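You operate a simulated robot arm through the tools that you are given. There is no shell and no other tool.

Carry out the task below with a simulated robot arm. There is one attempt and no reset: what you move stays moved.

## Task
Put the toothed collar from the top of the grey cupboard on the grey lead weight there. Then take the yellow pot on the top of the grey cupboard and put it away on the top of the grey bench. Then open the wall box door, take the blue bottle and leave it in the black tray, then shut the door. Then take the big corner plate on the top of the trestle table and put it away on the shelf under the green bench. Then take the yellow coupling and leave it on the lead block on the top of the green bench. The order counts.

The check looks at the end state, three seconds after you hand in, the way a careful person would. Anything else that was tipped, shoved, dropped, spilled or broken makes it a failure.

## Robot
A 6-joint arm with a two-finger parallel gripper on a trunk, on a base that moves. Base frame: it is fixed to the floor where the robot stands at the start and does not move with it; the origin is under the middle of the robot, x ahead of it, y to its left, z up. Units: m, rad, N and s.
It reaches about 1.313 m from its shoulder. Its first joint turns from -2.897 to 2.897 rad. Places, roughly: big corner plate (9x9x4 cm) [0.6, 3.5, 0.8]; black tray (53x29x5 cm) [-2.2, -1, 0.2]; blue bottle (6x6x16 cm) [1, -0.4, 1.3]; lead block (6x4x2 cm) [0.7, 4.6, 0.9]; lead weight [0.75, 0.5, 0.75]; shelf under the green bench [0.7, 5.1, 0.2]; toothed collar (3x3x2 cm) [0.7, 0.2, 0.9]; top of the grey bench [-3.5, 6, 0.9]; wall box door [0.9, -0.5, 1.4]; yellow coupling (3x3x4 cm) [0.7, 4.5, 0.9]; yellow pot (9x9x8 cm) [0.8, 0.5, 0.9]. Payload 3.43 kg.
Tool frame: the origin (TCP) lies between the finger pads and is the grasp point; the fingertips stand 0.034 m ahead of it; z points along the fingers, y is the line along which they close. Largest opening 0.128 m; finger width 0.024, thickness 0.012; the body of the gripper, 0.048 by 0.13 m, starts 0.096 m behind the TCP.
Orientation is that of the tool frame in the base frame, as [roll, pitch, yaw] about the fixed x, y, z axes, in that order (R = Rz(yaw) Ry(pitch) Rx(roll)). With the fingers straight down and closing along the base's y, the tool's x points along the base's -x, its y along +y and its z along -z.

## Interface
- The arm moves only by the tool servo_tool. Its argument "deltas" is a list of rows, each a list of 7 numbers: the shift along the tool's x, y, z in mm, then the turn, a rotation vector about the tool's x, y, z in rad, then the closure, from 0 (fully open) to 1 (shut). In form: [[tx, ty, tz, wx, wy, wz, gripper], ...]. A call has 1 to 20 rows; each row shifts and turns the commanded pose from where the row before left it, along the tool's axes as they then stand. A row lasts 0.2 s, in which the tool goes at most 0.05 m and 0.15 rad; a call with a longer step from one row to the next is refused whole, and so is a gripper value outside its range. Where a pose cannot be reached the arm comes as near as it can. A force on the tool above 40 N (or 10 N above the force at the start of the call, whichever is more), or a blocked arm, ends the call early, and 0.2 s more pass. Each finger travels about 0.153 m/s and halts on what it meets, pressing with about 30 N; the grip force reading is that of the motor and also rises with nothing between the fingers. The clock runs only during rows and for 0.2 s after the last one: add rows that do not move to give the fingers time. It gives the time, the measured TCP pose, the force on the tool (base axes), the opening and the grip force at its end, in the units of the frame above (readings bear some noise), with the torque about the TCP (base axes, N m) and any sound that the robot's microphone picked up.
- Cameras (640 x 400 px; columns grow to the right, rows downward): "scene" is now at [0.1699, 0.188, 1.2309]; the picture's right is [-0.33, -0.94, 0.00], its down [-0.22, 0.08, -0.97] and it looks along [0.92, -0.32, -0.24] (base axes); focal length 226 px, centre (320, 200). "wrist" rides on the gripper at [0.076, -0.011, -0.16] in the tool frame; the picture's right is [0.15, 0.99, 0.00], its down [-0.88, 0.13, -0.46] and it looks along [-0.45, 0.07, 0.89] (tool axes); focal length 234 px, centre (320, 200). There is no depth. A picture from a camera that has moved, and an enlarged one, comes with that camera's place and axes in the base frame and with its lens.
- snapshot(camera): a new picture of that camera. It takes no simulated time.
- base_move(legs): drives the robot by 1 to 6 legs, each [ahead, left, turn to the left] in m, m and rad, along the robot's own axes; the way and the turn of a leg run together, so that a leg with both is an arc; at most 1.5 m and 3.142 rad a leg. The arm and the cameras ride along, it lands a little off, and it stops where it bumps. It gives what a move gives.
- head_to(pan, tilt): turns the head with the scene camera to pan (to the left, within 2.496 rad either way) and tilt (down, from -0.506 to 1.204), counted from straight ahead of the robot. It gives what a move gives.
- enlarge(camera, box): a new picture of the part [left, top, right, bottom] of that camera's present view, enlarged. It takes no simulated time.
- finish_job(): hands the job in; it is judged then, once.

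Nothing tells you exact positions but the pictures and the camera data. Unless the task says otherwise, let go and move clear before handing in.

The tools are called after "Emit:" as a command line: name --pt "numbers of a row" for each row, then --argument value for the rest, lists and objects as JSON in quotes. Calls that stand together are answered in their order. servo_tool: Moves the arm, as the interface text tells. Its arguments: {"type":"object","properties":{"deltas":{"type":"array"}},"required":["deltas"]} The other tools are called the same way: base_move (legs) drives the base; head_to (pan, tilt) turns the head that bears the scene camera; snapshot (camera) takes a picture; enlarge (camera, box) takes an enlarged picture of a part of a camera's view; finish_job () hands the job in.

At the start:

```text
t: 0.0
position: [0.7306, -0.2933, 0.9999]
ee_rot: [-3.141, -0.001, 3.141]
contact_force: [0.3, -0.2, -0.9]
wrist_torque: [-0.06, 0.02, -0.01]
finger_gap: 0.1277
grasp_force: 0.2
robot x, y, heading: [0.0016, 0.0006, -0.002]
head pan, tilt (commanded): [-0.34, 0.241]
```

scene: 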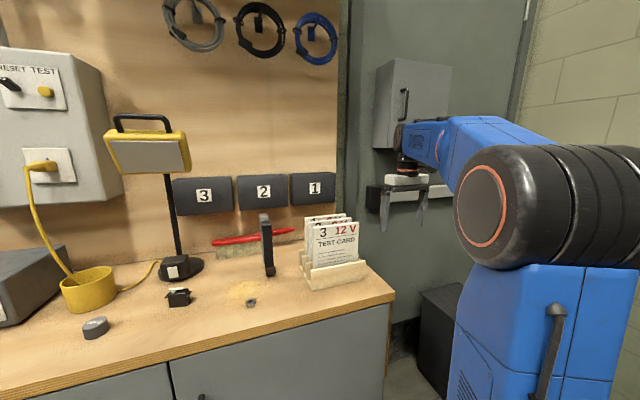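
wrist: 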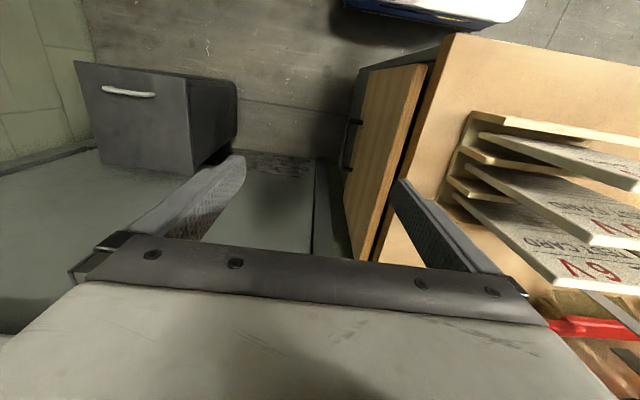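

I see the grey cupboard with a wooden top ahead, carrying a grey disc (likely the lead weight), a yellow pot and a small toothed collar near a sandy patch. I'll look closer before moving.

Emit:
enlarge --camera "scene" --box '[40, 220, 300, 380]'

Emit:
enlarge --camera "scene" --box '[200, 260, 300, 322]'

Emit:
enlarge --camera "scene" --box '[340, 40, 500, 140]'

```text
2.46 times, centred on (170, 300) of scene
camera zoom: at [0.1699, 0.188, 1.2309], right [-0.33, -0.94, 0.0], down [-0.22, 0.08, -0.97], along [0.92, -0.32, -0.24], focal length 556 px, centre (689, -46)
```

zoom: 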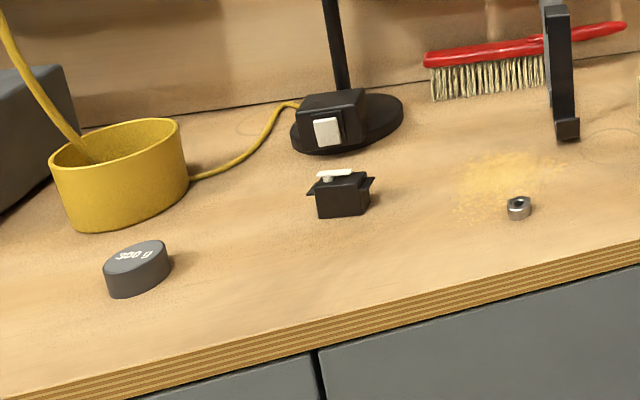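

```text
6.40 times, centred on (250, 291) of scene
camera zoom: at [0.1699, 0.188, 1.2309], right [-0.33, -0.94, 0.0], down [-0.22, 0.08, -0.97], along [0.92, -0.32, -0.24], focal length 1445 px, centre (768, -382)
```

zoom: 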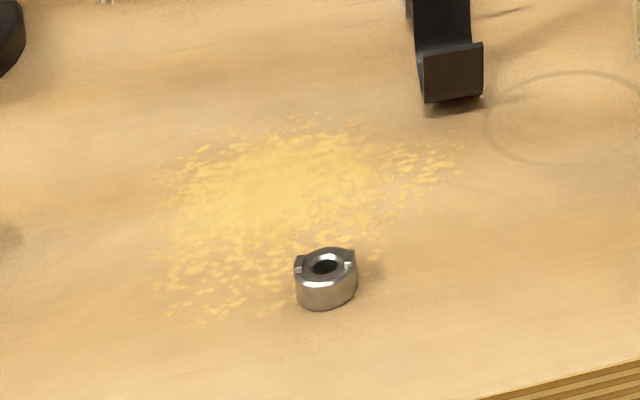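

```text
4.00 times, centred on (420, 90) of scene
camera zoom: at [0.1699, 0.188, 1.2309], right [-0.33, -0.94, 0.0], down [-0.22, 0.08, -0.97], along [0.92, -0.32, -0.24], focal length 903 px, centre (-80, 640)
```

zoom: 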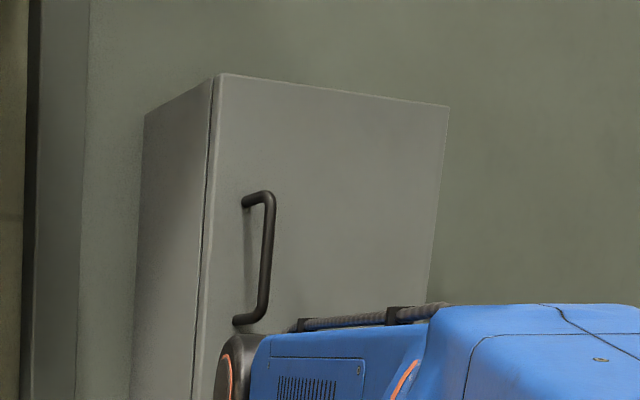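

The collar (with two teeth up) sits near x≈0.67, y≈0.19, the 300 g weight near x≈0.73, y≈0.51. I'll turn the head to see the pot, its cable and the rest of the cupboard top.

Emit:
head_to --pan 0.25 --tilt 0.45

Emit:
snapshot --camera "scene"

Emit:
enlarge --camera "scene" --box '[180, 130, 400, 270]'

```text
t: 1.0
position: [0.7311, -0.2951, 1.0005]
ee_rot: [3.14, 0.001, -3.14]
contact_force: [-0.2, 0.3, 0.6]
wrist_torque: [-0.01, 0.05, -0.02]
finger_gap: 0.1281
grasp_force: 0.0
robot x, y, heading: [0.0013, -0.0004, 0.001]
head pan, tilt (commanded): [0.25, 0.45]
```

```text
taken
camera scene: at [0.171, 0.2417, 1.2114], right [0.25, -0.97, 0.0], down [-0.42, -0.11, -0.9], along [0.87, 0.22, -0.43], focal length 226 px, centre (320, 200)
```

scene: 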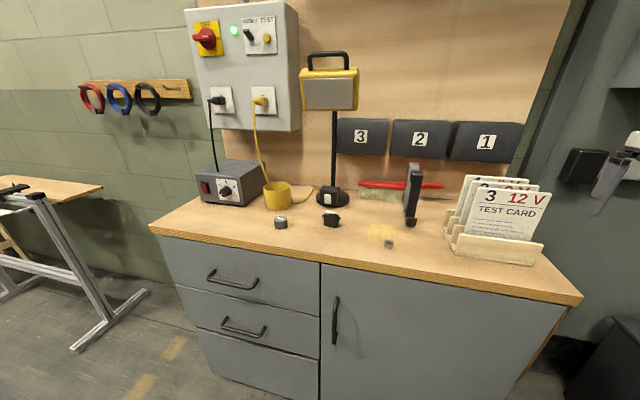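

```text
2.86 times, centred on (290, 200) of scene
camera zoom: at [0.171, 0.2417, 1.2114], right [0.25, -0.97, 0.0], down [-0.42, -0.11, -0.9], along [0.87, 0.22, -0.43], focal length 645 px, centre (406, 200)
```

zoom: 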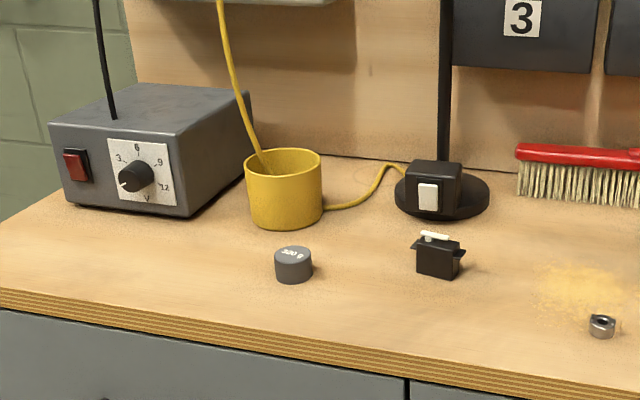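

The cable from the wall unit runs to or near the pot, so I'll need a closer look at it later. First I'll raise the arm and bring it over the collar to view it with the wrist camera.

Emit:
servo_tool --pt "0 0 -40 0 0 0 0" --pt "0 0 -40 0 0 0 0" --pt "0 0 -40 0 0 0 0" --pt "0 0 -40 0 0 0 0" --pt "10 40 0 0 0 0 0" --pt "10 40 0 0 0 0 0" --pt "10 40 0 0 0 0 0" --pt "10 40 0 0 0 0 0" --pt "10 40 0 0 0 0 0" --pt "10 40 0 0 0 0 0" --pt "10 40 0 0 0 0 0" --pt "10 40 0 0 0 0 0" --pt "10 40 0 0 0 0 0" --pt "10 40 0 0 0 0 0" --pt "10 40 0 0 0 0 0" --pt "0 44 0 0 0 0 0" --pt "0 0 0 0 0 0 0"

Emit:
snapshot --camera "wrist"

Emit:
snapshot --camera "scene"

```text
t: 4.6
position: [0.6206, 0.1898, 1.1601]
ee_rot: [3.14, 0.001, 3.141]
contact_force: [0.1, -0.6, -0.4]
wrist_torque: [0.01, 0.01, 0.01]
finger_gap: 0.128
grasp_force: 0.0
robot x, y, heading: [0.0009, 0.0018, 0.001]
head pan, tilt (commanded): [0.25, 0.45]
```

```text
taken
camera wrist: at [0.5454, 0.1789, 1.3195], right [-0.15, 0.99, 0.0], down [0.88, 0.13, 0.46], along [0.45, 0.07, -0.89], focal length 234 px, centre (320, 200)
```

wrist: 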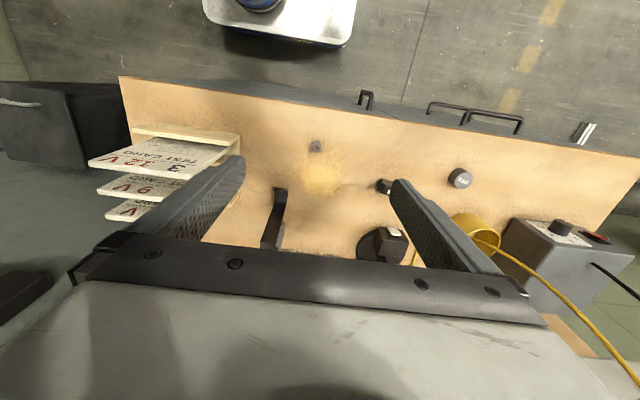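

```text
taken
camera scene: at [0.1709, 0.2419, 1.2114], right [0.25, -0.97, 0.0], down [-0.42, -0.11, -0.9], along [0.87, 0.22, -0.44], focal length 226 px, centre (320, 200)
```

scene: 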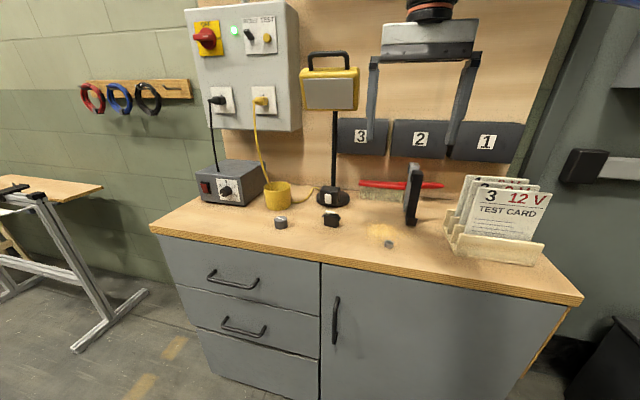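

The collar is visible at about (316,146) of the wrist view. I'll enlarge the relevant parts to triangulate.

Emit:
enlarge --camera "wrist" --box '[280, 120, 360, 170]'

Emit:
enlarge --camera "wrist" --box '[360, 140, 560, 265]'

```text
8.00 times, centred on (320, 145) of wrist
camera zoom: at [0.5454, 0.1789, 1.3195], right [-0.15, 0.99, 0.0], down [0.88, 0.13, 0.46], along [0.45, 0.07, -0.89], focal length 1873 px, centre (320, 640)
```

zoom: 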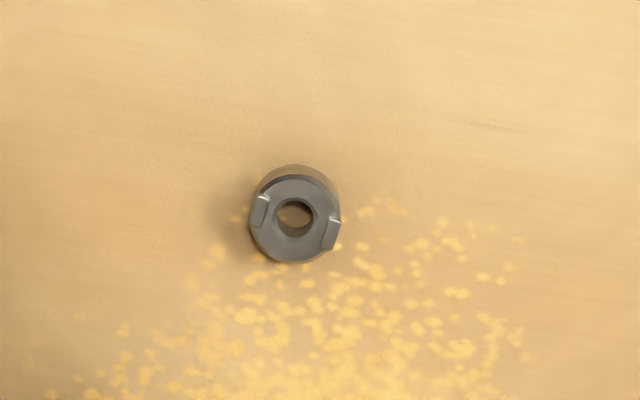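

```text
3.20 times, centred on (460, 202) of wrist
camera zoom: at [0.5454, 0.1789, 1.3195], right [-0.15, 0.99, 0.0], down [0.88, 0.13, 0.46], along [0.45, 0.07, -0.89], focal length 749 px, centre (-128, 192)
```

zoom: 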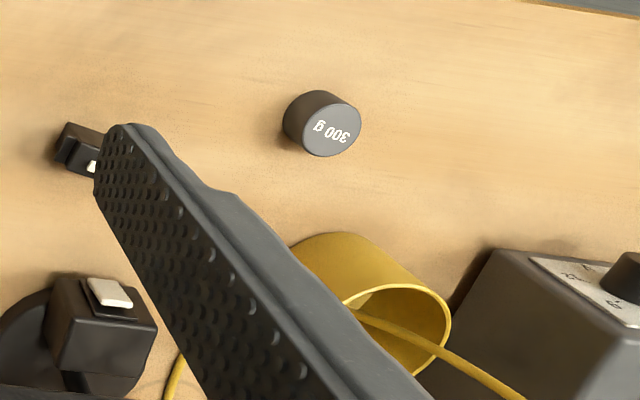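

From triangulation, the collar's top centre is near [0.660, 0.190, 0.87] and the table top near z≈0.85. I'll go down partway above it with the fingers partly closed and re-check.

Emit:
servo_tool --pt "-20 0 20 0 0 0 0.2" --pt "-19 0 40 0 0 0 0.4" --pt "0 0 40 0 0 0 0.5" --pt "0 0 40 0 0 0 0.5" --pt "0 0 40 0 0 0 0.5" --pt "0 0 20 0 0 0 0.5" --pt "0 0 0 0 0 0 0.5"

Emit:
snapshot --camera "wrist"

Emit:
snapshot --camera "scene"

```text
t: 6.2
position: [0.6595, 0.1907, 0.959]
ee_rot: [-3.14, -0.001, 3.142]
contact_force: [0.0, 0.4, 1.1]
wrist_torque: [0.02, 0.03, -0.03]
finger_gap: 0.0639
grasp_force: 0.1
robot x, y, heading: [-0.0016, 0.0026, 0.0]
head pan, tilt (commanded): [0.25, 0.45]
```

```text
taken
camera wrist: at [0.5844, 0.1793, 1.119], right [-0.15, 0.99, 0.0], down [0.88, 0.13, 0.46], along [0.45, 0.07, -0.89], focal length 234 px, centre (320, 200)
```

wrist: 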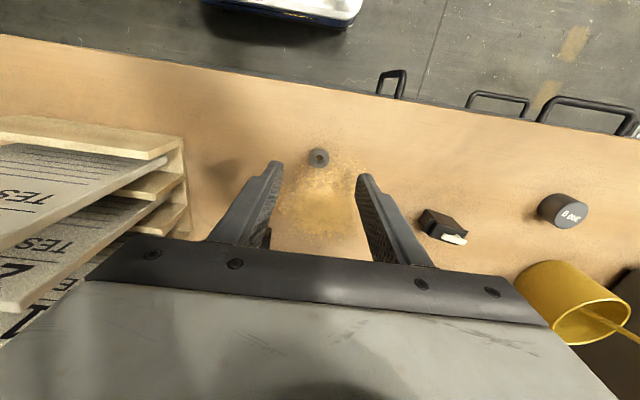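

```text
taken
camera scene: at [0.171, 0.2419, 1.2114], right [0.25, -0.97, 0.0], down [-0.42, -0.11, -0.9], along [0.87, 0.22, -0.44], focal length 226 px, centre (320, 200)
```

scene: 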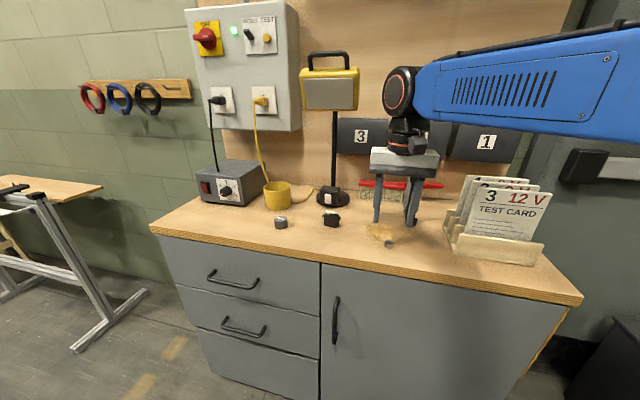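

Emit:
enlarge --camera "wrist" --box '[280, 130, 360, 180]'

Emit:
enlarge --camera "wrist" --box '[480, 170, 640, 270]'

Emit:
enlarge --camera "scene" --box '[340, 200, 440, 262]'

```text
8.00 times, centred on (320, 155) of wrist
camera zoom: at [0.5844, 0.1793, 1.119], right [-0.15, 0.99, 0.0], down [0.88, 0.13, 0.46], along [0.45, 0.07, -0.89], focal length 1873 px, centre (320, 560)
```

zoom: 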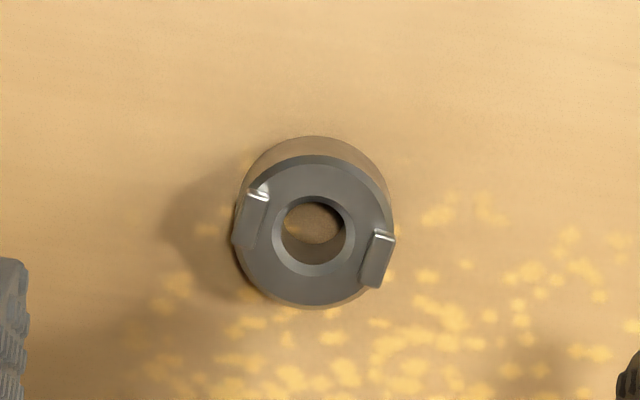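

```text
4.00 times, centred on (560, 220) of wrist
camera zoom: at [0.5844, 0.1793, 1.119], right [-0.15, 0.99, 0.0], down [0.88, 0.13, 0.46], along [0.45, 0.07, -0.89], focal length 937 px, centre (-640, 120)
```

zoom: 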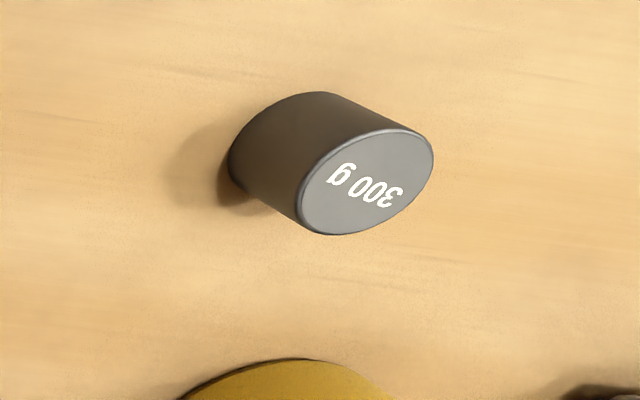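

```text
6.40 times, centred on (390, 231) of scene
camera zoom: at [0.171, 0.2419, 1.2114], right [0.25, -0.97, 0.0], down [-0.42, -0.11, -0.9], along [0.87, 0.22, -0.44], focal length 1445 px, centre (-128, 2)
```

zoom: 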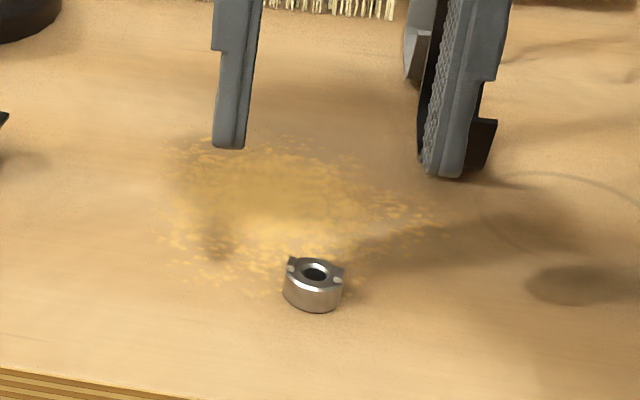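

The collar sits at about [0.660, 0.190], with its teeth roughly 10° off the y axis. I'll turn the gripper slightly to line up with them, then come down to just above the table.

Emit:
servo_tool --pt "0 0 0 0 0 0.08 0.5" --pt "0 0 0 0 0 0.08 0.5" --pt "0 0 25 0 0 0 0.5" --pt "0 0 20 0 0 0 0.5" --pt "0 0 15 0 0 0 0.5" --pt "0 0 5 0 0 0 0.5" --pt "0 0 0 0 0 0 0.5"

Emit:
snapshot --camera "wrist"

Emit:
enlarge --camera "scene" --box '[340, 200, 440, 262]'

```text
t: 7.8
position: [0.6595, 0.1897, 0.8934]
ee_rot: [3.142, 0.0, 2.981]
contact_force: [0.2, -0.5, 0.3]
wrist_torque: [0.0, 0.01, 0.03]
finger_gap: 0.0641
grasp_force: 0.1
robot x, y, heading: [-0.0011, -0.0011, -0.0]
head pan, tilt (commanded): [0.25, 0.45]
```

```text
taken
camera wrist: at [0.5836, 0.1914, 1.0538], right [0.01, 1.0, 0.0], down [0.89, -0.01, 0.46], along [0.46, -0.01, -0.89], focal length 234 px, centre (320, 200)
```

wrist: 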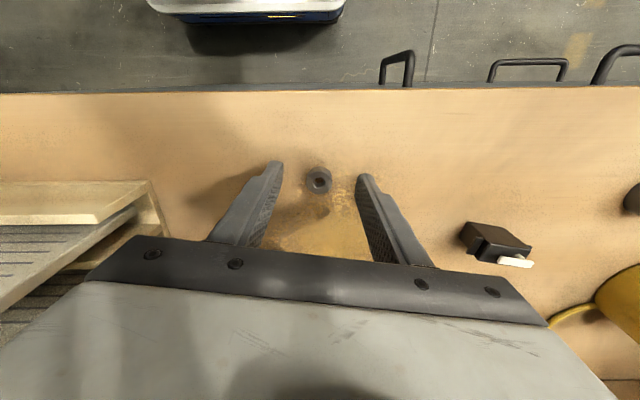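

```text
6.40 times, centred on (390, 231) of scene
camera zoom: at [0.171, 0.2419, 1.2114], right [0.25, -0.97, 0.0], down [-0.42, -0.11, -0.9], along [0.87, 0.22, -0.44], focal length 1445 px, centre (-128, 2)
```

zoom: 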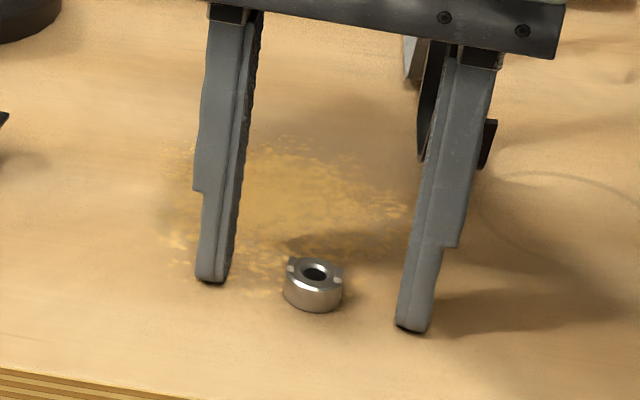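

The fingers straddle the collar evenly, with tips just above the table. I'll lower 3 mm, close and lift a little.

Emit:
servo_tool --pt "0 0 3 0 0 0 0.5" --pt "0 0 0 0 0 0 0.7" --pt "0 0 0 0 0 0 0.8" --pt "0 0 0 0 0 0 0.9" --pt "0 0 0 0 0 0 1" --pt "0 0 0 0 0 0 1" --pt "0 0 0 0 0 0 1"

Emit:
enlarge --camera "scene" --box '[340, 200, 440, 262]'

Emit:
enlarge --camera "wrist" --box '[240, 130, 400, 230]'

```text
t: 8.4
position: [0.6598, 0.1884, 0.8939]
ee_rot: [3.141, 0.005, 2.98]
contact_force: [-1.9, -3.3, 9.9]
wrist_torque: [-0.33, 0.22, 0.05]
finger_gap: 0.04
grasp_force: 2.2
robot x, y, heading: [-0.0014, -0.002, -0.001]
head pan, tilt (commanded): [0.25, 0.45]
stopped in row 2: the force on the tool passed its limit at 41 N (the readings are from after the stop); the commanded pose is now the measured one
```

```text
6.40 times, centred on (390, 231) of scene
camera zoom: at [0.1707, 0.2415, 1.2115], right [0.25, -0.97, 0.0], down [-0.42, -0.11, -0.9], along [0.87, 0.22, -0.43], focal length 1445 px, centre (-128, 2)
```

zoom: 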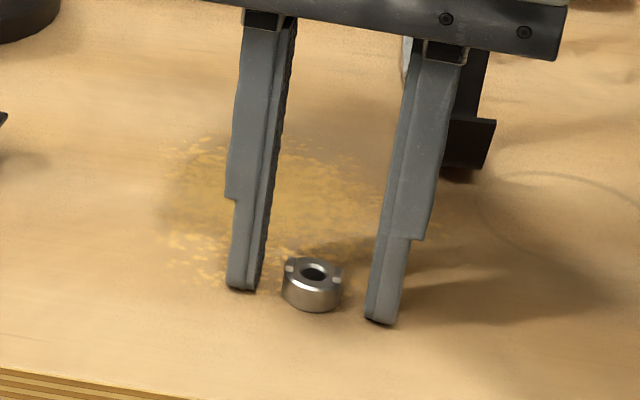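

```text
4.00 times, centred on (320, 180) of wrist
camera zoom: at [0.5831, 0.1903, 1.0534], right [0.01, 1.0, 0.0], down [0.89, -0.01, 0.46], along [0.46, -0.01, -0.89], focal length 937 px, centre (320, 280)
```

zoom: 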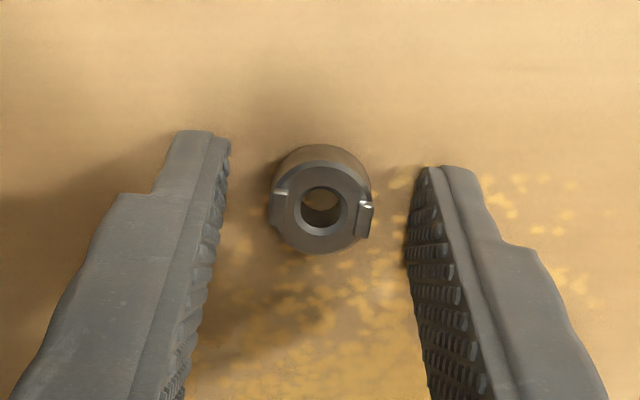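

The fingertips just touched the table (surface ≈ 0.859). I'll raise 4 mm, then close on the collar.

Emit:
servo_tool --pt "0 0 -4 0 0 0 0.65" --pt "0 0 0 0 0 0 0.65" --pt "0 0 0 0 0 0 0.75" --pt "0 0 0 0 0 0 0.82" --pt "0 0 0 0 0 0 0.88" --pt "0 0 0 0 0 0 1" --pt "0 0 0 0 0 0 1"

Emit:
enlarge --camera "wrist" --box '[240, 130, 400, 230]'

```text
t: 10.0
position: [0.6597, 0.1889, 0.8976]
ee_rot: [3.141, 0.003, 2.981]
contact_force: [0.0, -0.2, 2.0]
wrist_torque: [-0.02, -0.01, 0.01]
finger_gap: 0.0203
grasp_force: 30.1
robot x, y, heading: [-0.0005, 0.0018, 0.0]
head pan, tilt (commanded): [0.25, 0.45]
```

```text
4.00 times, centred on (320, 180) of wrist
camera zoom: at [0.5836, 0.1909, 1.057], right [0.01, 1.0, 0.0], down [0.89, -0.01, 0.46], along [0.46, -0.01, -0.89], focal length 937 px, centre (320, 280)
```

zoom: 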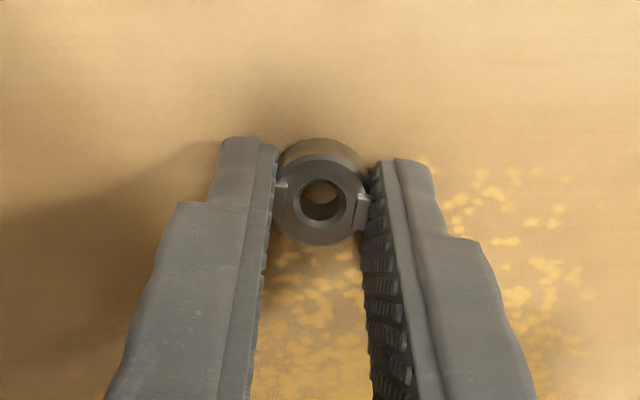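

The collar is gripped (gap 20 mm). I'll lift it and carry it over toward the weight.

Emit:
servo_tool --pt "0 0 -15 0 0 0 1" --pt "0 0 -30 0 0 0 1" --pt "0 0 -30 0 0 0 1" --pt "0 0 -25 0 0 0 1" --pt "3.6 38 0 0 0 0 1" --pt "3.6 38 0 0 0 0 1" --pt "3.6 38 0 0 0 0 1" --pt "3.6 38 0 0 0 0 1" --pt "3.6 38 0 0 0 0 1" --pt "3.6 38 0 0 0 0 1" --pt "3.6 38 0 0 0 0 1" --pt "3.6 38 0 0 0 0 1" --pt "0 0 0 0 0 0 1"

Emit:
snapshot --camera "wrist"

Emit:
enlarge --camera "scene" --box '[200, 150, 360, 250]'

```text
t: 12.8
position: [0.6793, 0.4938, 0.9963]
ee_rot: [3.141, 0.002, 2.982]
contact_force: [-0.8, -0.1, 0.4]
wrist_torque: [0.01, -0.06, 0.04]
finger_gap: 0.0
grasp_force: 30.4
robot x, y, heading: [0.0009, -0.0029, -0.004]
head pan, tilt (commanded): [0.25, 0.45]
```

```text
taken
camera wrist: at [0.6036, 0.4959, 1.1565], right [0.01, 1.0, 0.0], down [0.89, -0.01, 0.46], along [0.46, -0.01, -0.89], focal length 234 px, centre (320, 200)
```

wrist: 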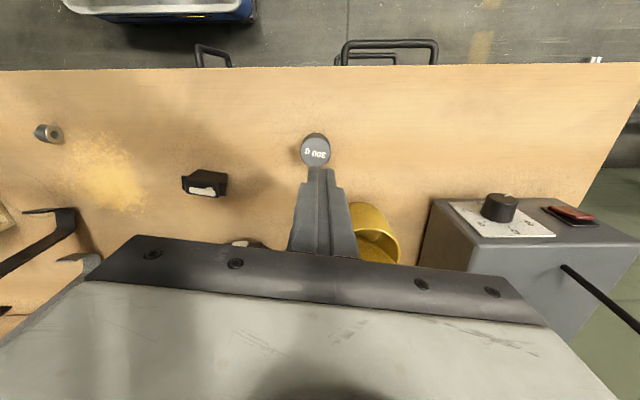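

```text
4.00 times, centred on (280, 200) of scene
camera zoom: at [0.1709, 0.2418, 1.2114], right [0.25, -0.97, 0.0], down [-0.42, -0.11, -0.9], along [0.87, 0.22, -0.44], focal length 903 px, centre (480, 200)
```

zoom: 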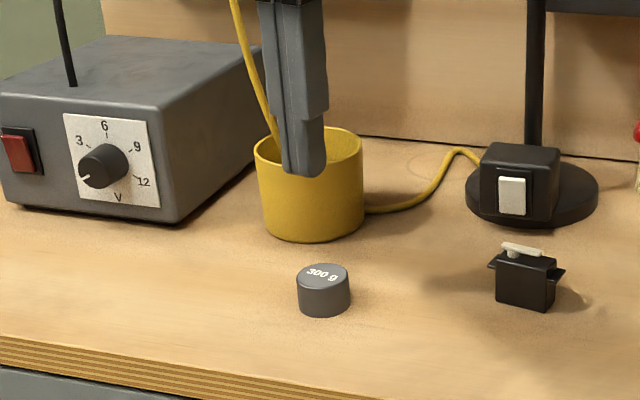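

The collar slipped out during the lift. I'll look at where and how it lies now.

Emit:
enlarge --camera "wrist" --box '[10, 108, 90, 158]'

Emit:
enlarge --camera "scene" --box '[340, 200, 440, 262]'

```text
8.00 times, centred on (50, 133) of wrist
camera zoom: at [0.6036, 0.4959, 1.1565], right [0.01, 1.0, 0.0], down [0.89, -0.01, 0.46], along [0.46, -0.01, -0.89], focal length 1873 px, centre (2480, 736)
```

zoom: 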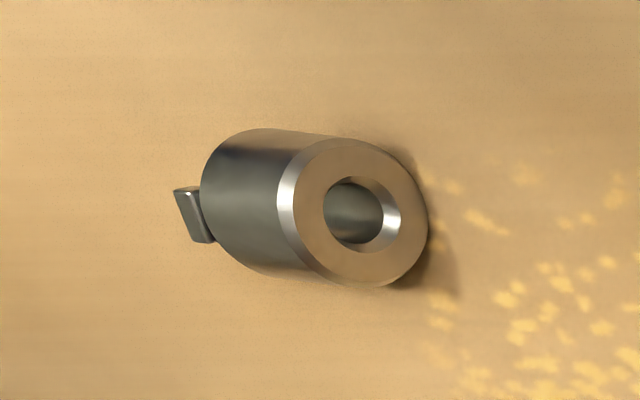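

```text
6.40 times, centred on (390, 231) of scene
camera zoom: at [0.1709, 0.2418, 1.2114], right [0.25, -0.97, 0.0], down [-0.42, -0.11, -0.9], along [0.87, 0.22, -0.44], focal length 1445 px, centre (-128, 2)
```

zoom: 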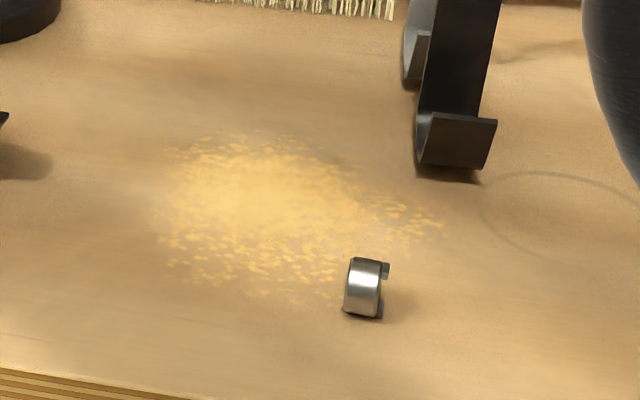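

The collar now lies on its side at about [0.658, 0.169], with its teeth toward −y; the earlier grip only had the fingertips on it. I'll move back above it and turn the gripper 90°, so I can grip its round sides and then stand it up by tilting.

Emit:
servo_tool --pt "0 0 -40 0 0 0 0.9" --pt "-3.9 -40.5 0 0 0 0 0.5" --pt "-3.9 -40.5 0 0 0 0 0.5" --pt "-3.9 -40.5 0 0 0 0 0.5" --pt "-3.9 -40.5 0 0 0 0 0.5" --pt "-3.9 -40.5 0 0 0 0 0.5" --pt "-3.9 -40.5 0 0 0 0 0.5" --pt "-3.9 -40.5 0 0 0 0 0.5" --pt "-3.9 -40.5 0 0 0 0 0.5" --pt "0 0 0 0 0 -0.1417 0.5" --pt "0 0 0 0 0 -0.1417 0.5" --pt "0 0 0 0 0 -0.1417 0.5" --pt "0 0 0 0 0 -0.1417 0.5" --pt "0 0 0 0 0 -0.1417 0.5" --pt "0 0 0 0 0 -0.1417 0.5" --pt "0 0 0 0 0 -0.1417 0.5" --pt "0 0 0 0 0 -0.1417 0.5" --pt "0 0 0 0 0 -0.1417 0.5" --pt "0 0 0 0 0 -0.1417 0.5" --pt "0 0 0 0 0 -0.1417 0.5"

Emit:
snapshot --camera "wrist"

Emit:
snapshot --camera "scene"

```text
t: 17.0
position: [0.658, 0.1686, 1.0375]
ee_rot: [-3.138, 0.001, -1.739]
contact_force: [-0.5, -0.1, 0.5]
wrist_torque: [-0.01, -0.01, 0.04]
finger_gap: 0.0638
grasp_force: 0.2
robot x, y, heading: [0.0004, -0.0017, 0.0]
head pan, tilt (commanded): [0.25, 0.45]
```

```text
taken
camera wrist: at [0.6571, 0.0927, 1.1968], right [-1.0, 0.02, 0.0], down [0.02, 0.89, 0.46], along [0.01, 0.46, -0.89], focal length 234 px, centre (320, 200)
```

wrist: 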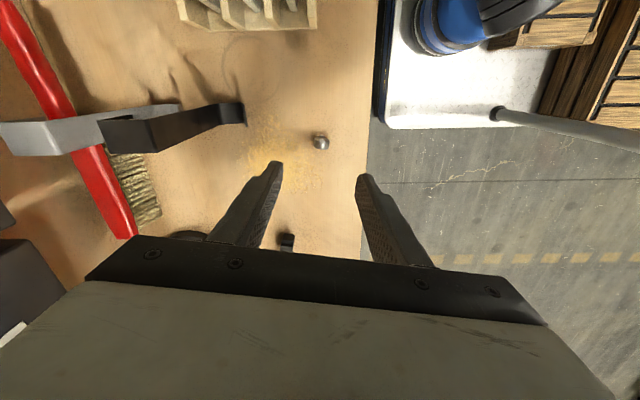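

```text
taken
camera scene: at [0.171, 0.2417, 1.2114], right [0.25, -0.97, 0.0], down [-0.42, -0.11, -0.9], along [0.87, 0.22, -0.44], focal length 226 px, centre (320, 200)
```

scene: 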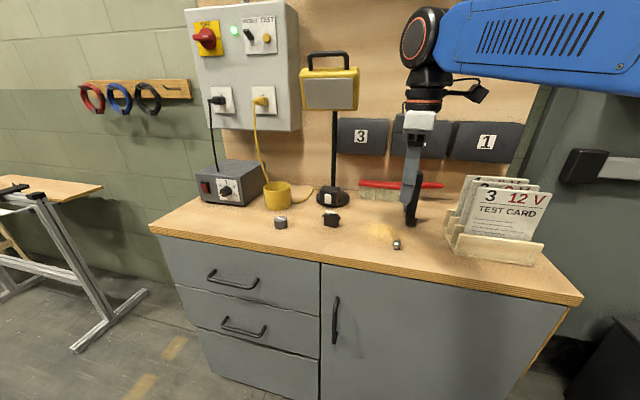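

Emit:
enlarge --camera "wrist" --box '[280, 118, 360, 168]'

Emit:
enlarge --camera "scene" --box '[340, 200, 440, 262]'

```text
8.00 times, centred on (320, 143) of wrist
camera zoom: at [0.6571, 0.0927, 1.1968], right [-1.0, 0.02, 0.0], down [0.02, 0.89, 0.46], along [0.01, 0.46, -0.89], focal length 1873 px, centre (320, 656)
```

zoom: 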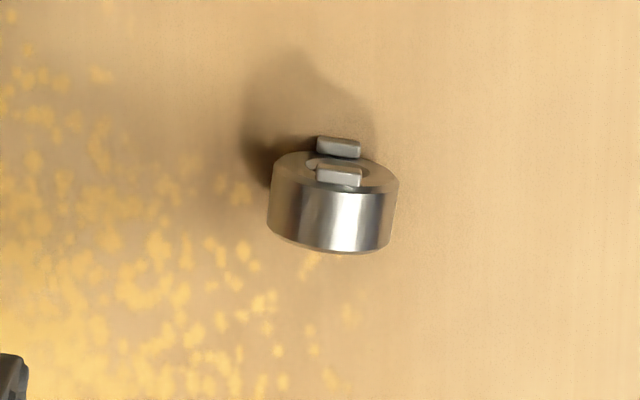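

```text
6.40 times, centred on (390, 231) of scene
camera zoom: at [0.171, 0.2417, 1.2114], right [0.25, -0.97, 0.0], down [-0.42, -0.11, -0.9], along [0.87, 0.22, -0.44], focal length 1445 px, centre (-128, 2)
```

zoom: 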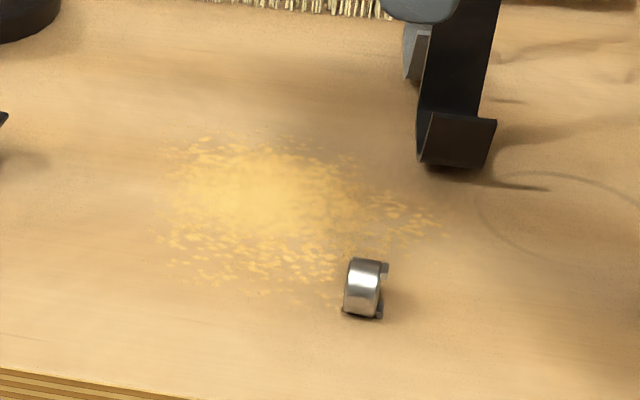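

The collar's axis runs nearly along y with its teeth stacked vertically, so gripping along x is clear of them. I'll line up with a slight offset toward the teeth and go down.

Emit:
servo_tool --pt "5.2 0.5 0 0 0 -0.071 0.5" --pt "0 0 40 0 0 0 0.5" --pt "0 0 40 0 0 0 0.5" --pt "0 0 35 0 0 0 0.5" --pt "0 0 15 0 0 0 0.5" --pt "0 0 0 0 0 0 0.5"

Emit:
enlarge --camera "wrist" --box '[240, 130, 400, 230]'

Emit:
enlarge --camera "scene" --box '[340, 200, 440, 262]'

```text
t: 18.4
position: [0.6588, 0.1644, 0.9067]
ee_rot: [-3.138, 0.002, -1.673]
contact_force: [0.2, -0.3, -0.5]
wrist_torque: [-0.02, 0.04, -0.01]
finger_gap: 0.0643
grasp_force: 0.2
robot x, y, heading: [-0.0004, -0.0016, 0.003]
head pan, tilt (commanded): [0.25, 0.45]
```

```text
4.00 times, centred on (320, 180) of wrist
camera zoom: at [0.6617, 0.0878, 1.0672], right [-1.0, -0.05, 0.0], down [-0.04, 0.89, 0.46], along [-0.02, 0.46, -0.89], focal length 937 px, centre (320, 280)
```

zoom: 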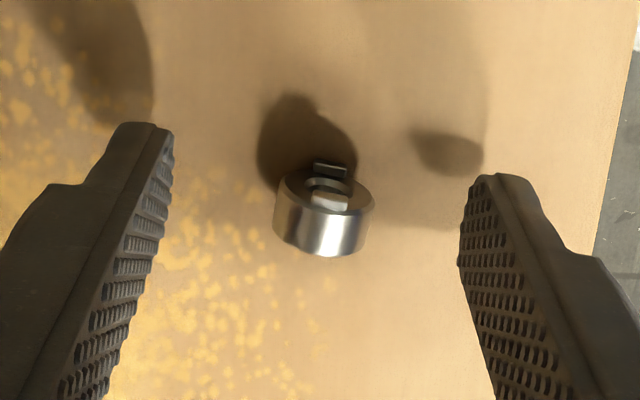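

```text
6.40 times, centred on (390, 231) of scene
camera zoom: at [0.171, 0.2417, 1.2114], right [0.25, -0.97, 0.0], down [-0.42, -0.11, -0.9], along [0.87, 0.22, -0.44], focal length 1445 px, centre (-128, 2)
```

zoom: 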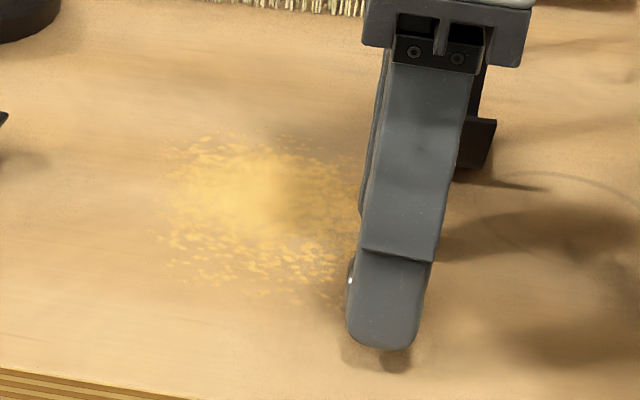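

The finger tips bracket the collar with the intended offset. I'll go down the last 10 mm and close.

Emit:
servo_tool --pt "0 1.5 6 0 0 0 0.5" --pt "0 0 3.5 0 0 0 0.5" --pt "0 0 0 0 0 0 0.65" --pt "0 0 0 0 0 0 0.75" --pt "0 0 0 0 0 0 0.82" --pt "0 0 0 0 0 0 0.9" --pt "0 0 0 0 0 0 1" --pt "0 0 0 0 0 0 1"

Emit:
enlarge --camera "wrist" --box '[240, 130, 400, 230]'

Emit:
enlarge --camera "scene" --box '[340, 200, 440, 262]'

```text
t: 20.2
position: [0.6565, 0.1644, 0.8984]
ee_rot: [-3.139, 0.001, -1.671]
contact_force: [-0.1, 0.2, -0.7]
wrist_torque: [0.04, -0.02, 0.03]
finger_gap: 0.0222
grasp_force: 30.5
robot x, y, heading: [0.002, 0.002, -0.002]
head pan, tilt (commanded): [0.25, 0.45]
```

```text
4.00 times, centred on (320, 180) of wrist
camera zoom: at [0.6602, 0.0882, 1.0578], right [-1.0, -0.05, 0.0], down [-0.04, 0.89, 0.46], along [-0.02, 0.46, -0.89], focal length 937 px, centre (320, 280)
```

zoom: 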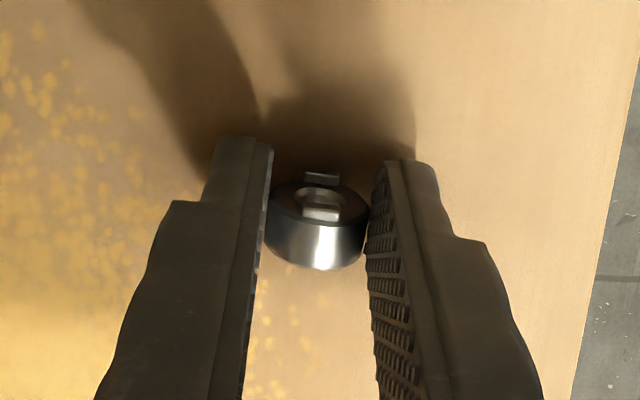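

```text
6.40 times, centred on (390, 231) of scene
camera zoom: at [0.171, 0.2417, 1.2114], right [0.25, -0.97, 0.0], down [-0.42, -0.11, -0.9], along [0.87, 0.22, -0.44], focal length 1445 px, centre (-128, 2)
```

zoom: 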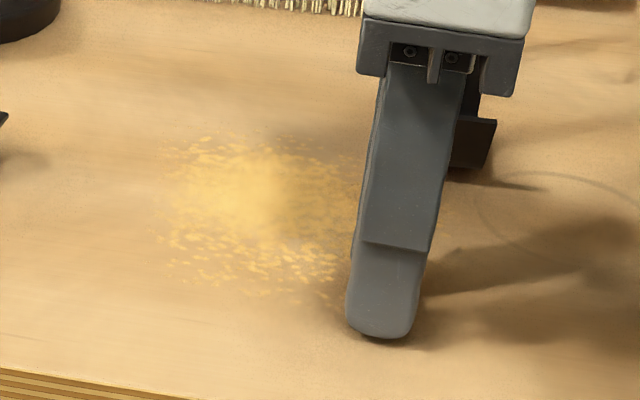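

Gap is 22 mm, the full diameter. I'll lift gently 30 mm and check that it stays.

Emit:
servo_tool --pt "0 0 -5 0 0 0 1" --pt "0 0 -5 0 0 0 1" --pt "0 0 -10 0 0 0 1" --pt "0 0 -10 0 0 0 1" --pt "0 0 0 0 0 0 1"

Emit:
enlarge --camera "wrist" --box '[240, 130, 400, 230]'

```text
t: 21.4
position: [0.6564, 0.1653, 0.9284]
ee_rot: [-3.138, 0.003, -1.671]
contact_force: [-1.0, 0.4, 0.8]
wrist_torque: [0.01, 0.02, -0.01]
finger_gap: 0.0224
grasp_force: 30.4
robot x, y, heading: [-0.0049, -0.001, -0.003]
head pan, tilt (commanded): [0.25, 0.45]
```

```text
4.00 times, centred on (320, 180) of wrist
camera zoom: at [0.6598, 0.0882, 1.0876], right [-1.0, -0.05, 0.0], down [-0.04, 0.89, 0.46], along [-0.02, 0.46, -0.89], focal length 937 px, centre (320, 280)
```

zoom: 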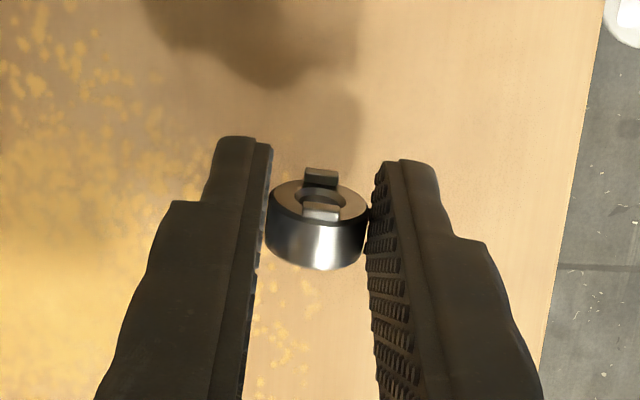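

It's held firmly. I'll lift it, carry it over to the weight at safe height and turn the gripper so that it can tilt with the camera on top.

Emit:
servo_tool --pt "0 0 -30 0 0 0 1" --pt "0 0 -35 0 0 0 1" --pt "0 0 -35 0 0 0 1" --pt "-41.7 3.7 0 0 0 0 1" --pt "-41.7 3.7 0 0 0 0 1" --pt "-41.7 3.7 0 0 0 0 1" --pt "-41.7 3.7 0 0 0 0 1" --pt "-41.7 3.7 0 0 0 0 1" --pt "-41.7 3.7 0 0 0 0 1" --pt "-41.7 3.7 0 0 0 0 1" --pt "-41.7 3.7 0 0 0 0 1" --pt "0 0 0 0 0 -0.125 1" --pt "0 0 0 0 0 -0.125 1" --pt "0 0 0 0 0 -0.125 1" --pt "0 0 0 0 0 -0.125 1" --pt "0 0 0 0 0 -0.124 1" --pt "0 0 0 0 0 0 1"

Emit:
snapshot --camera "wrist"

Emit:
snapshot --camera "scene"

```text
t: 25.0
position: [0.661, 0.4989, 1.0279]
ee_rot: [-3.137, -0.002, -1.046]
contact_force: [-0.8, 0.4, -0.2]
wrist_torque: [0.01, -0.01, -0.02]
finger_gap: 0.0226
grasp_force: 29.4
robot x, y, heading: [0.0029, 0.0008, 0.004]
head pan, tilt (commanded): [0.25, 0.45]
```

```text
taken
camera wrist: at [0.708, 0.4395, 1.1876], right [-0.78, -0.62, 0.0], down [-0.55, 0.7, 0.45], along [-0.28, 0.36, -0.89], focal length 234 px, centre (320, 200)
```

wrist: 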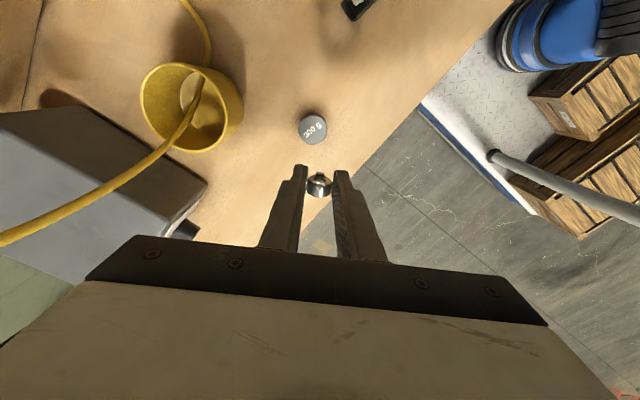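

```text
taken
camera scene: at [0.171, 0.2418, 1.2114], right [0.25, -0.97, 0.0], down [-0.42, -0.11, -0.9], along [0.87, 0.22, -0.44], focal length 226 px, centre (320, 200)
```

scene: 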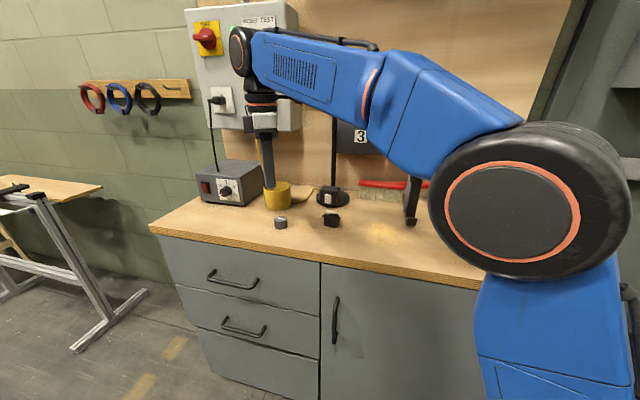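

Good view of the pot and the cable from here. I'll enlarge both the pot and the weight.

Emit:
enlarge --camera "wrist" --box '[110, 30, 270, 160]'

Emit:
enlarge --camera "wrist" --box '[270, 100, 370, 210]'

```text
3.08 times, centred on (190, 95) of wrist
camera zoom: at [0.708, 0.4395, 1.1876], right [-0.78, -0.62, 0.0], down [-0.55, 0.7, 0.45], along [-0.28, 0.36, -0.89], focal length 720 px, centre (720, 523)
```

zoom: 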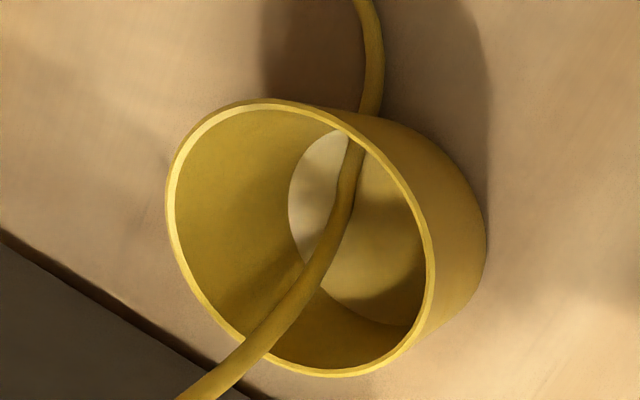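

```text
3.64 times, centred on (320, 155) of wrist
camera zoom: at [0.708, 0.4395, 1.1876], right [-0.78, -0.62, 0.0], down [-0.55, 0.7, 0.45], along [-0.28, 0.36, -0.89], focal length 852 px, centre (320, 364)
```

zoom: 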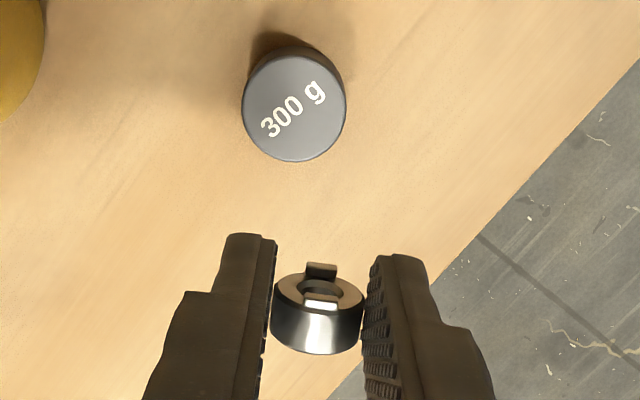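

The weight's top centre is near [0.679, 0.489]; the cable just runs through or under the pot area. Now I'll tilt the gripper 70° so the collar stands nearly upright.

Emit:
servo_tool --pt "0 0 0 0 0.1358 0 1" --pt "0 0 0 0 0.1358 0 1" --pt "0 0 0 0 0.1358 0 1" --pt "0 0 0 0 0.1358 0 1" --pt "0 0 0 0 0.1358 0 1" --pt "0 0 0 0 0.1358 0 1" --pt "0 0 0 0 0.1358 0 1" --pt "0 0 0 0 0.1358 0 1" --pt "0 0 0 0 0.1358 0 1" --pt "0 0 0 0 0 0 1"

Emit:
snapshot --camera "wrist"

Emit:
snapshot --camera "scene"

```text
t: 27.2
position: [0.6997, 0.4244, 0.9286]
ee_rot: [-3.114, -1.216, -1.056]
contact_force: [0.4, 0.1, -0.2]
wrist_torque: [0.03, 0.01, -0.02]
finger_gap: 0.0223
grasp_force: 30.0
out of reach, approached as far as the arm can: row 4, 5, 6, 7, 8, 9
robot x, y, heading: [0.0016, -0.0012, -0.002]
head pan, tilt (commanded): [0.25, 0.45]
```

```text
taken
camera wrist: at [0.6448, 0.5351, 1.0548], right [-0.82, -0.55, 0.13], down [-0.48, 0.56, -0.67], along [0.3, -0.61, -0.73], focal length 234 px, centre (320, 200)
```

wrist: 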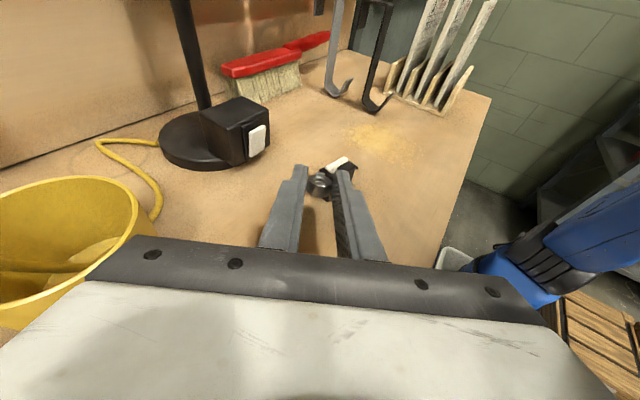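

```text
taken
camera scene: at [0.171, 0.2418, 1.2114], right [0.25, -0.97, 0.0], down [-0.42, -0.11, -0.9], along [0.87, 0.22, -0.44], focal length 226 px, centre (320, 200)
```

scene: 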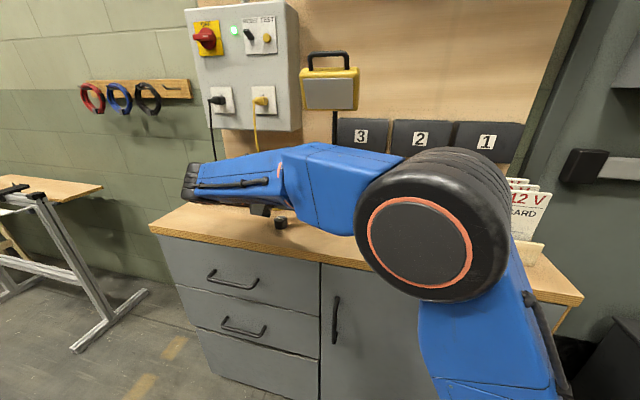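

The arm couldn't hold position at that tilt and drifted, still clear of things. I'll undo the tilt, rise, and try with the gripper heading away from the robot instead.

Emit:
servo_tool --pt "0 0 0 0 -0.1358 0 1" --pt "0 0 0 0 -0.1358 0 1" --pt "0 0 0 0 -0.1358 0 1" --pt "0 0 0 0 -0.1358 0 1" --pt "0 0 0 0 -0.1358 0 1" --pt "0 0 0 0 -0.1358 0 1" --pt "0 0 0 0 -0.1358 0 1" --pt "0 0 0 0 -0.1358 0 1" --pt "0 0 0 0 -0.1358 0 1" --pt "0 0 -40 0 0 0 1" --pt "0 0 -40 0 0 0 1" --pt "0 0 -40 0 0 0 1" --pt "0 0 0 0 0 0 1"

Emit:
snapshot --camera "scene"

Emit:
enlarge --camera "wrist" --box '[240, 130, 400, 230]'

```text
t: 30.0
position: [0.7001, 0.4238, 1.0485]
ee_rot: [-3.138, -0.003, -1.05]
contact_force: [-0.1, -1.2, -0.2]
wrist_torque: [-0.02, 0.0, -0.01]
finger_gap: 0.0222
grasp_force: 29.9
robot x, y, heading: [0.0019, -0.0008, -0.0]
head pan, tilt (commanded): [0.25, 0.45]
```

```text
taken
camera scene: at [0.171, 0.2417, 1.2114], right [0.25, -0.97, 0.0], down [-0.42, -0.11, -0.9], along [0.87, 0.22, -0.44], focal length 226 px, centre (320, 200)
```

scene: 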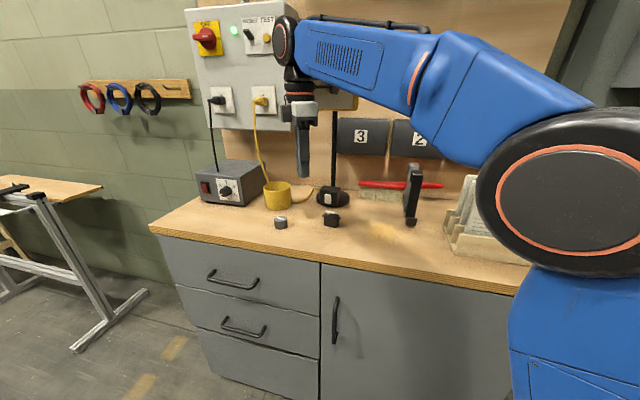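

```text
4.00 times, centred on (320, 180) of wrist
camera zoom: at [0.7472, 0.3634, 1.2084], right [-0.78, -0.62, 0.0], down [-0.55, 0.7, 0.45], along [-0.28, 0.36, -0.89], focal length 937 px, centre (320, 280)
```

zoom: 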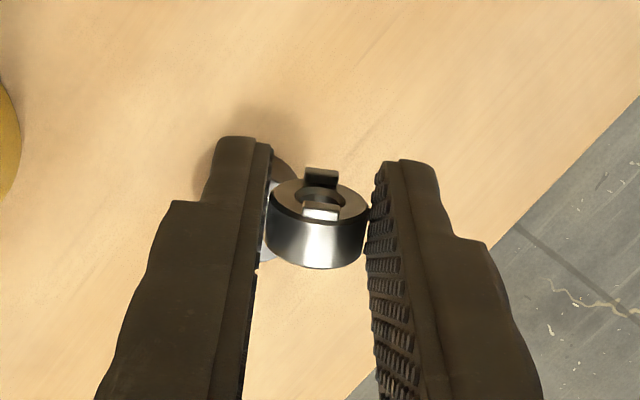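

Collar is still held. I'll back away from the lamp, rise a little and rotate further about the vertical so that the gripper can lean forward with the camera on top.

Emit:
servo_tool --pt "-25.3 23.9 -15 0 0 0 1" --pt "-25.3 23.9 -15 0 0 0 1" --pt "-25.3 23.9 -15 0 0 0 1" --pt "0 0 0 0 0 -0.131 1" --pt "0 0 0 0 0 -0.131 1" --pt "0 0 0 0 0 -0.131 1" --pt "0 0 0 0 0 -0.131 1" --pt "0 0 0 0 0 -0.131 1" --pt "0 0 0 0 0 -0.131 1" --pt "0 0 0 0 0 -0.131 1" --pt "0 0 0 0 0 -0.131 1" --pt "0 0 0 0 0 0 1"

Emit:
snapshot --camera "scene"

```text
t: 32.6
position: [0.5995, 0.4532, 1.0916]
ee_rot: [-3.141, -0.003, 0.001]
contact_force: [0.8, 0.5, -0.6]
wrist_torque: [0.0, -0.05, 0.01]
finger_gap: 0.0222
grasp_force: 30.0
robot x, y, heading: [-0.0006, 0.0004, -0.001]
head pan, tilt (commanded): [0.25, 0.45]
```

```text
taken
camera scene: at [0.171, 0.2418, 1.2114], right [0.25, -0.97, 0.0], down [-0.42, -0.11, -0.9], along [0.87, 0.22, -0.44], focal length 226 px, centre (320, 200)
```

scene: 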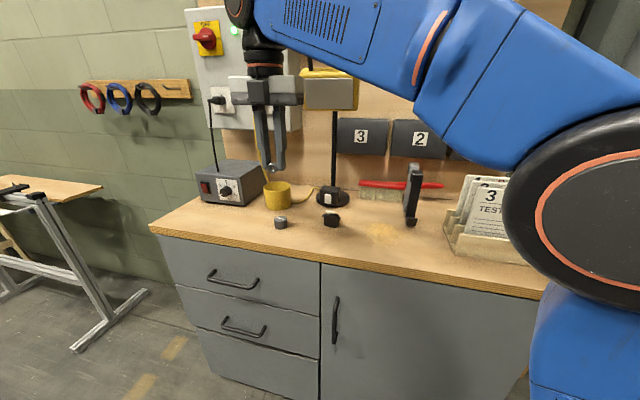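

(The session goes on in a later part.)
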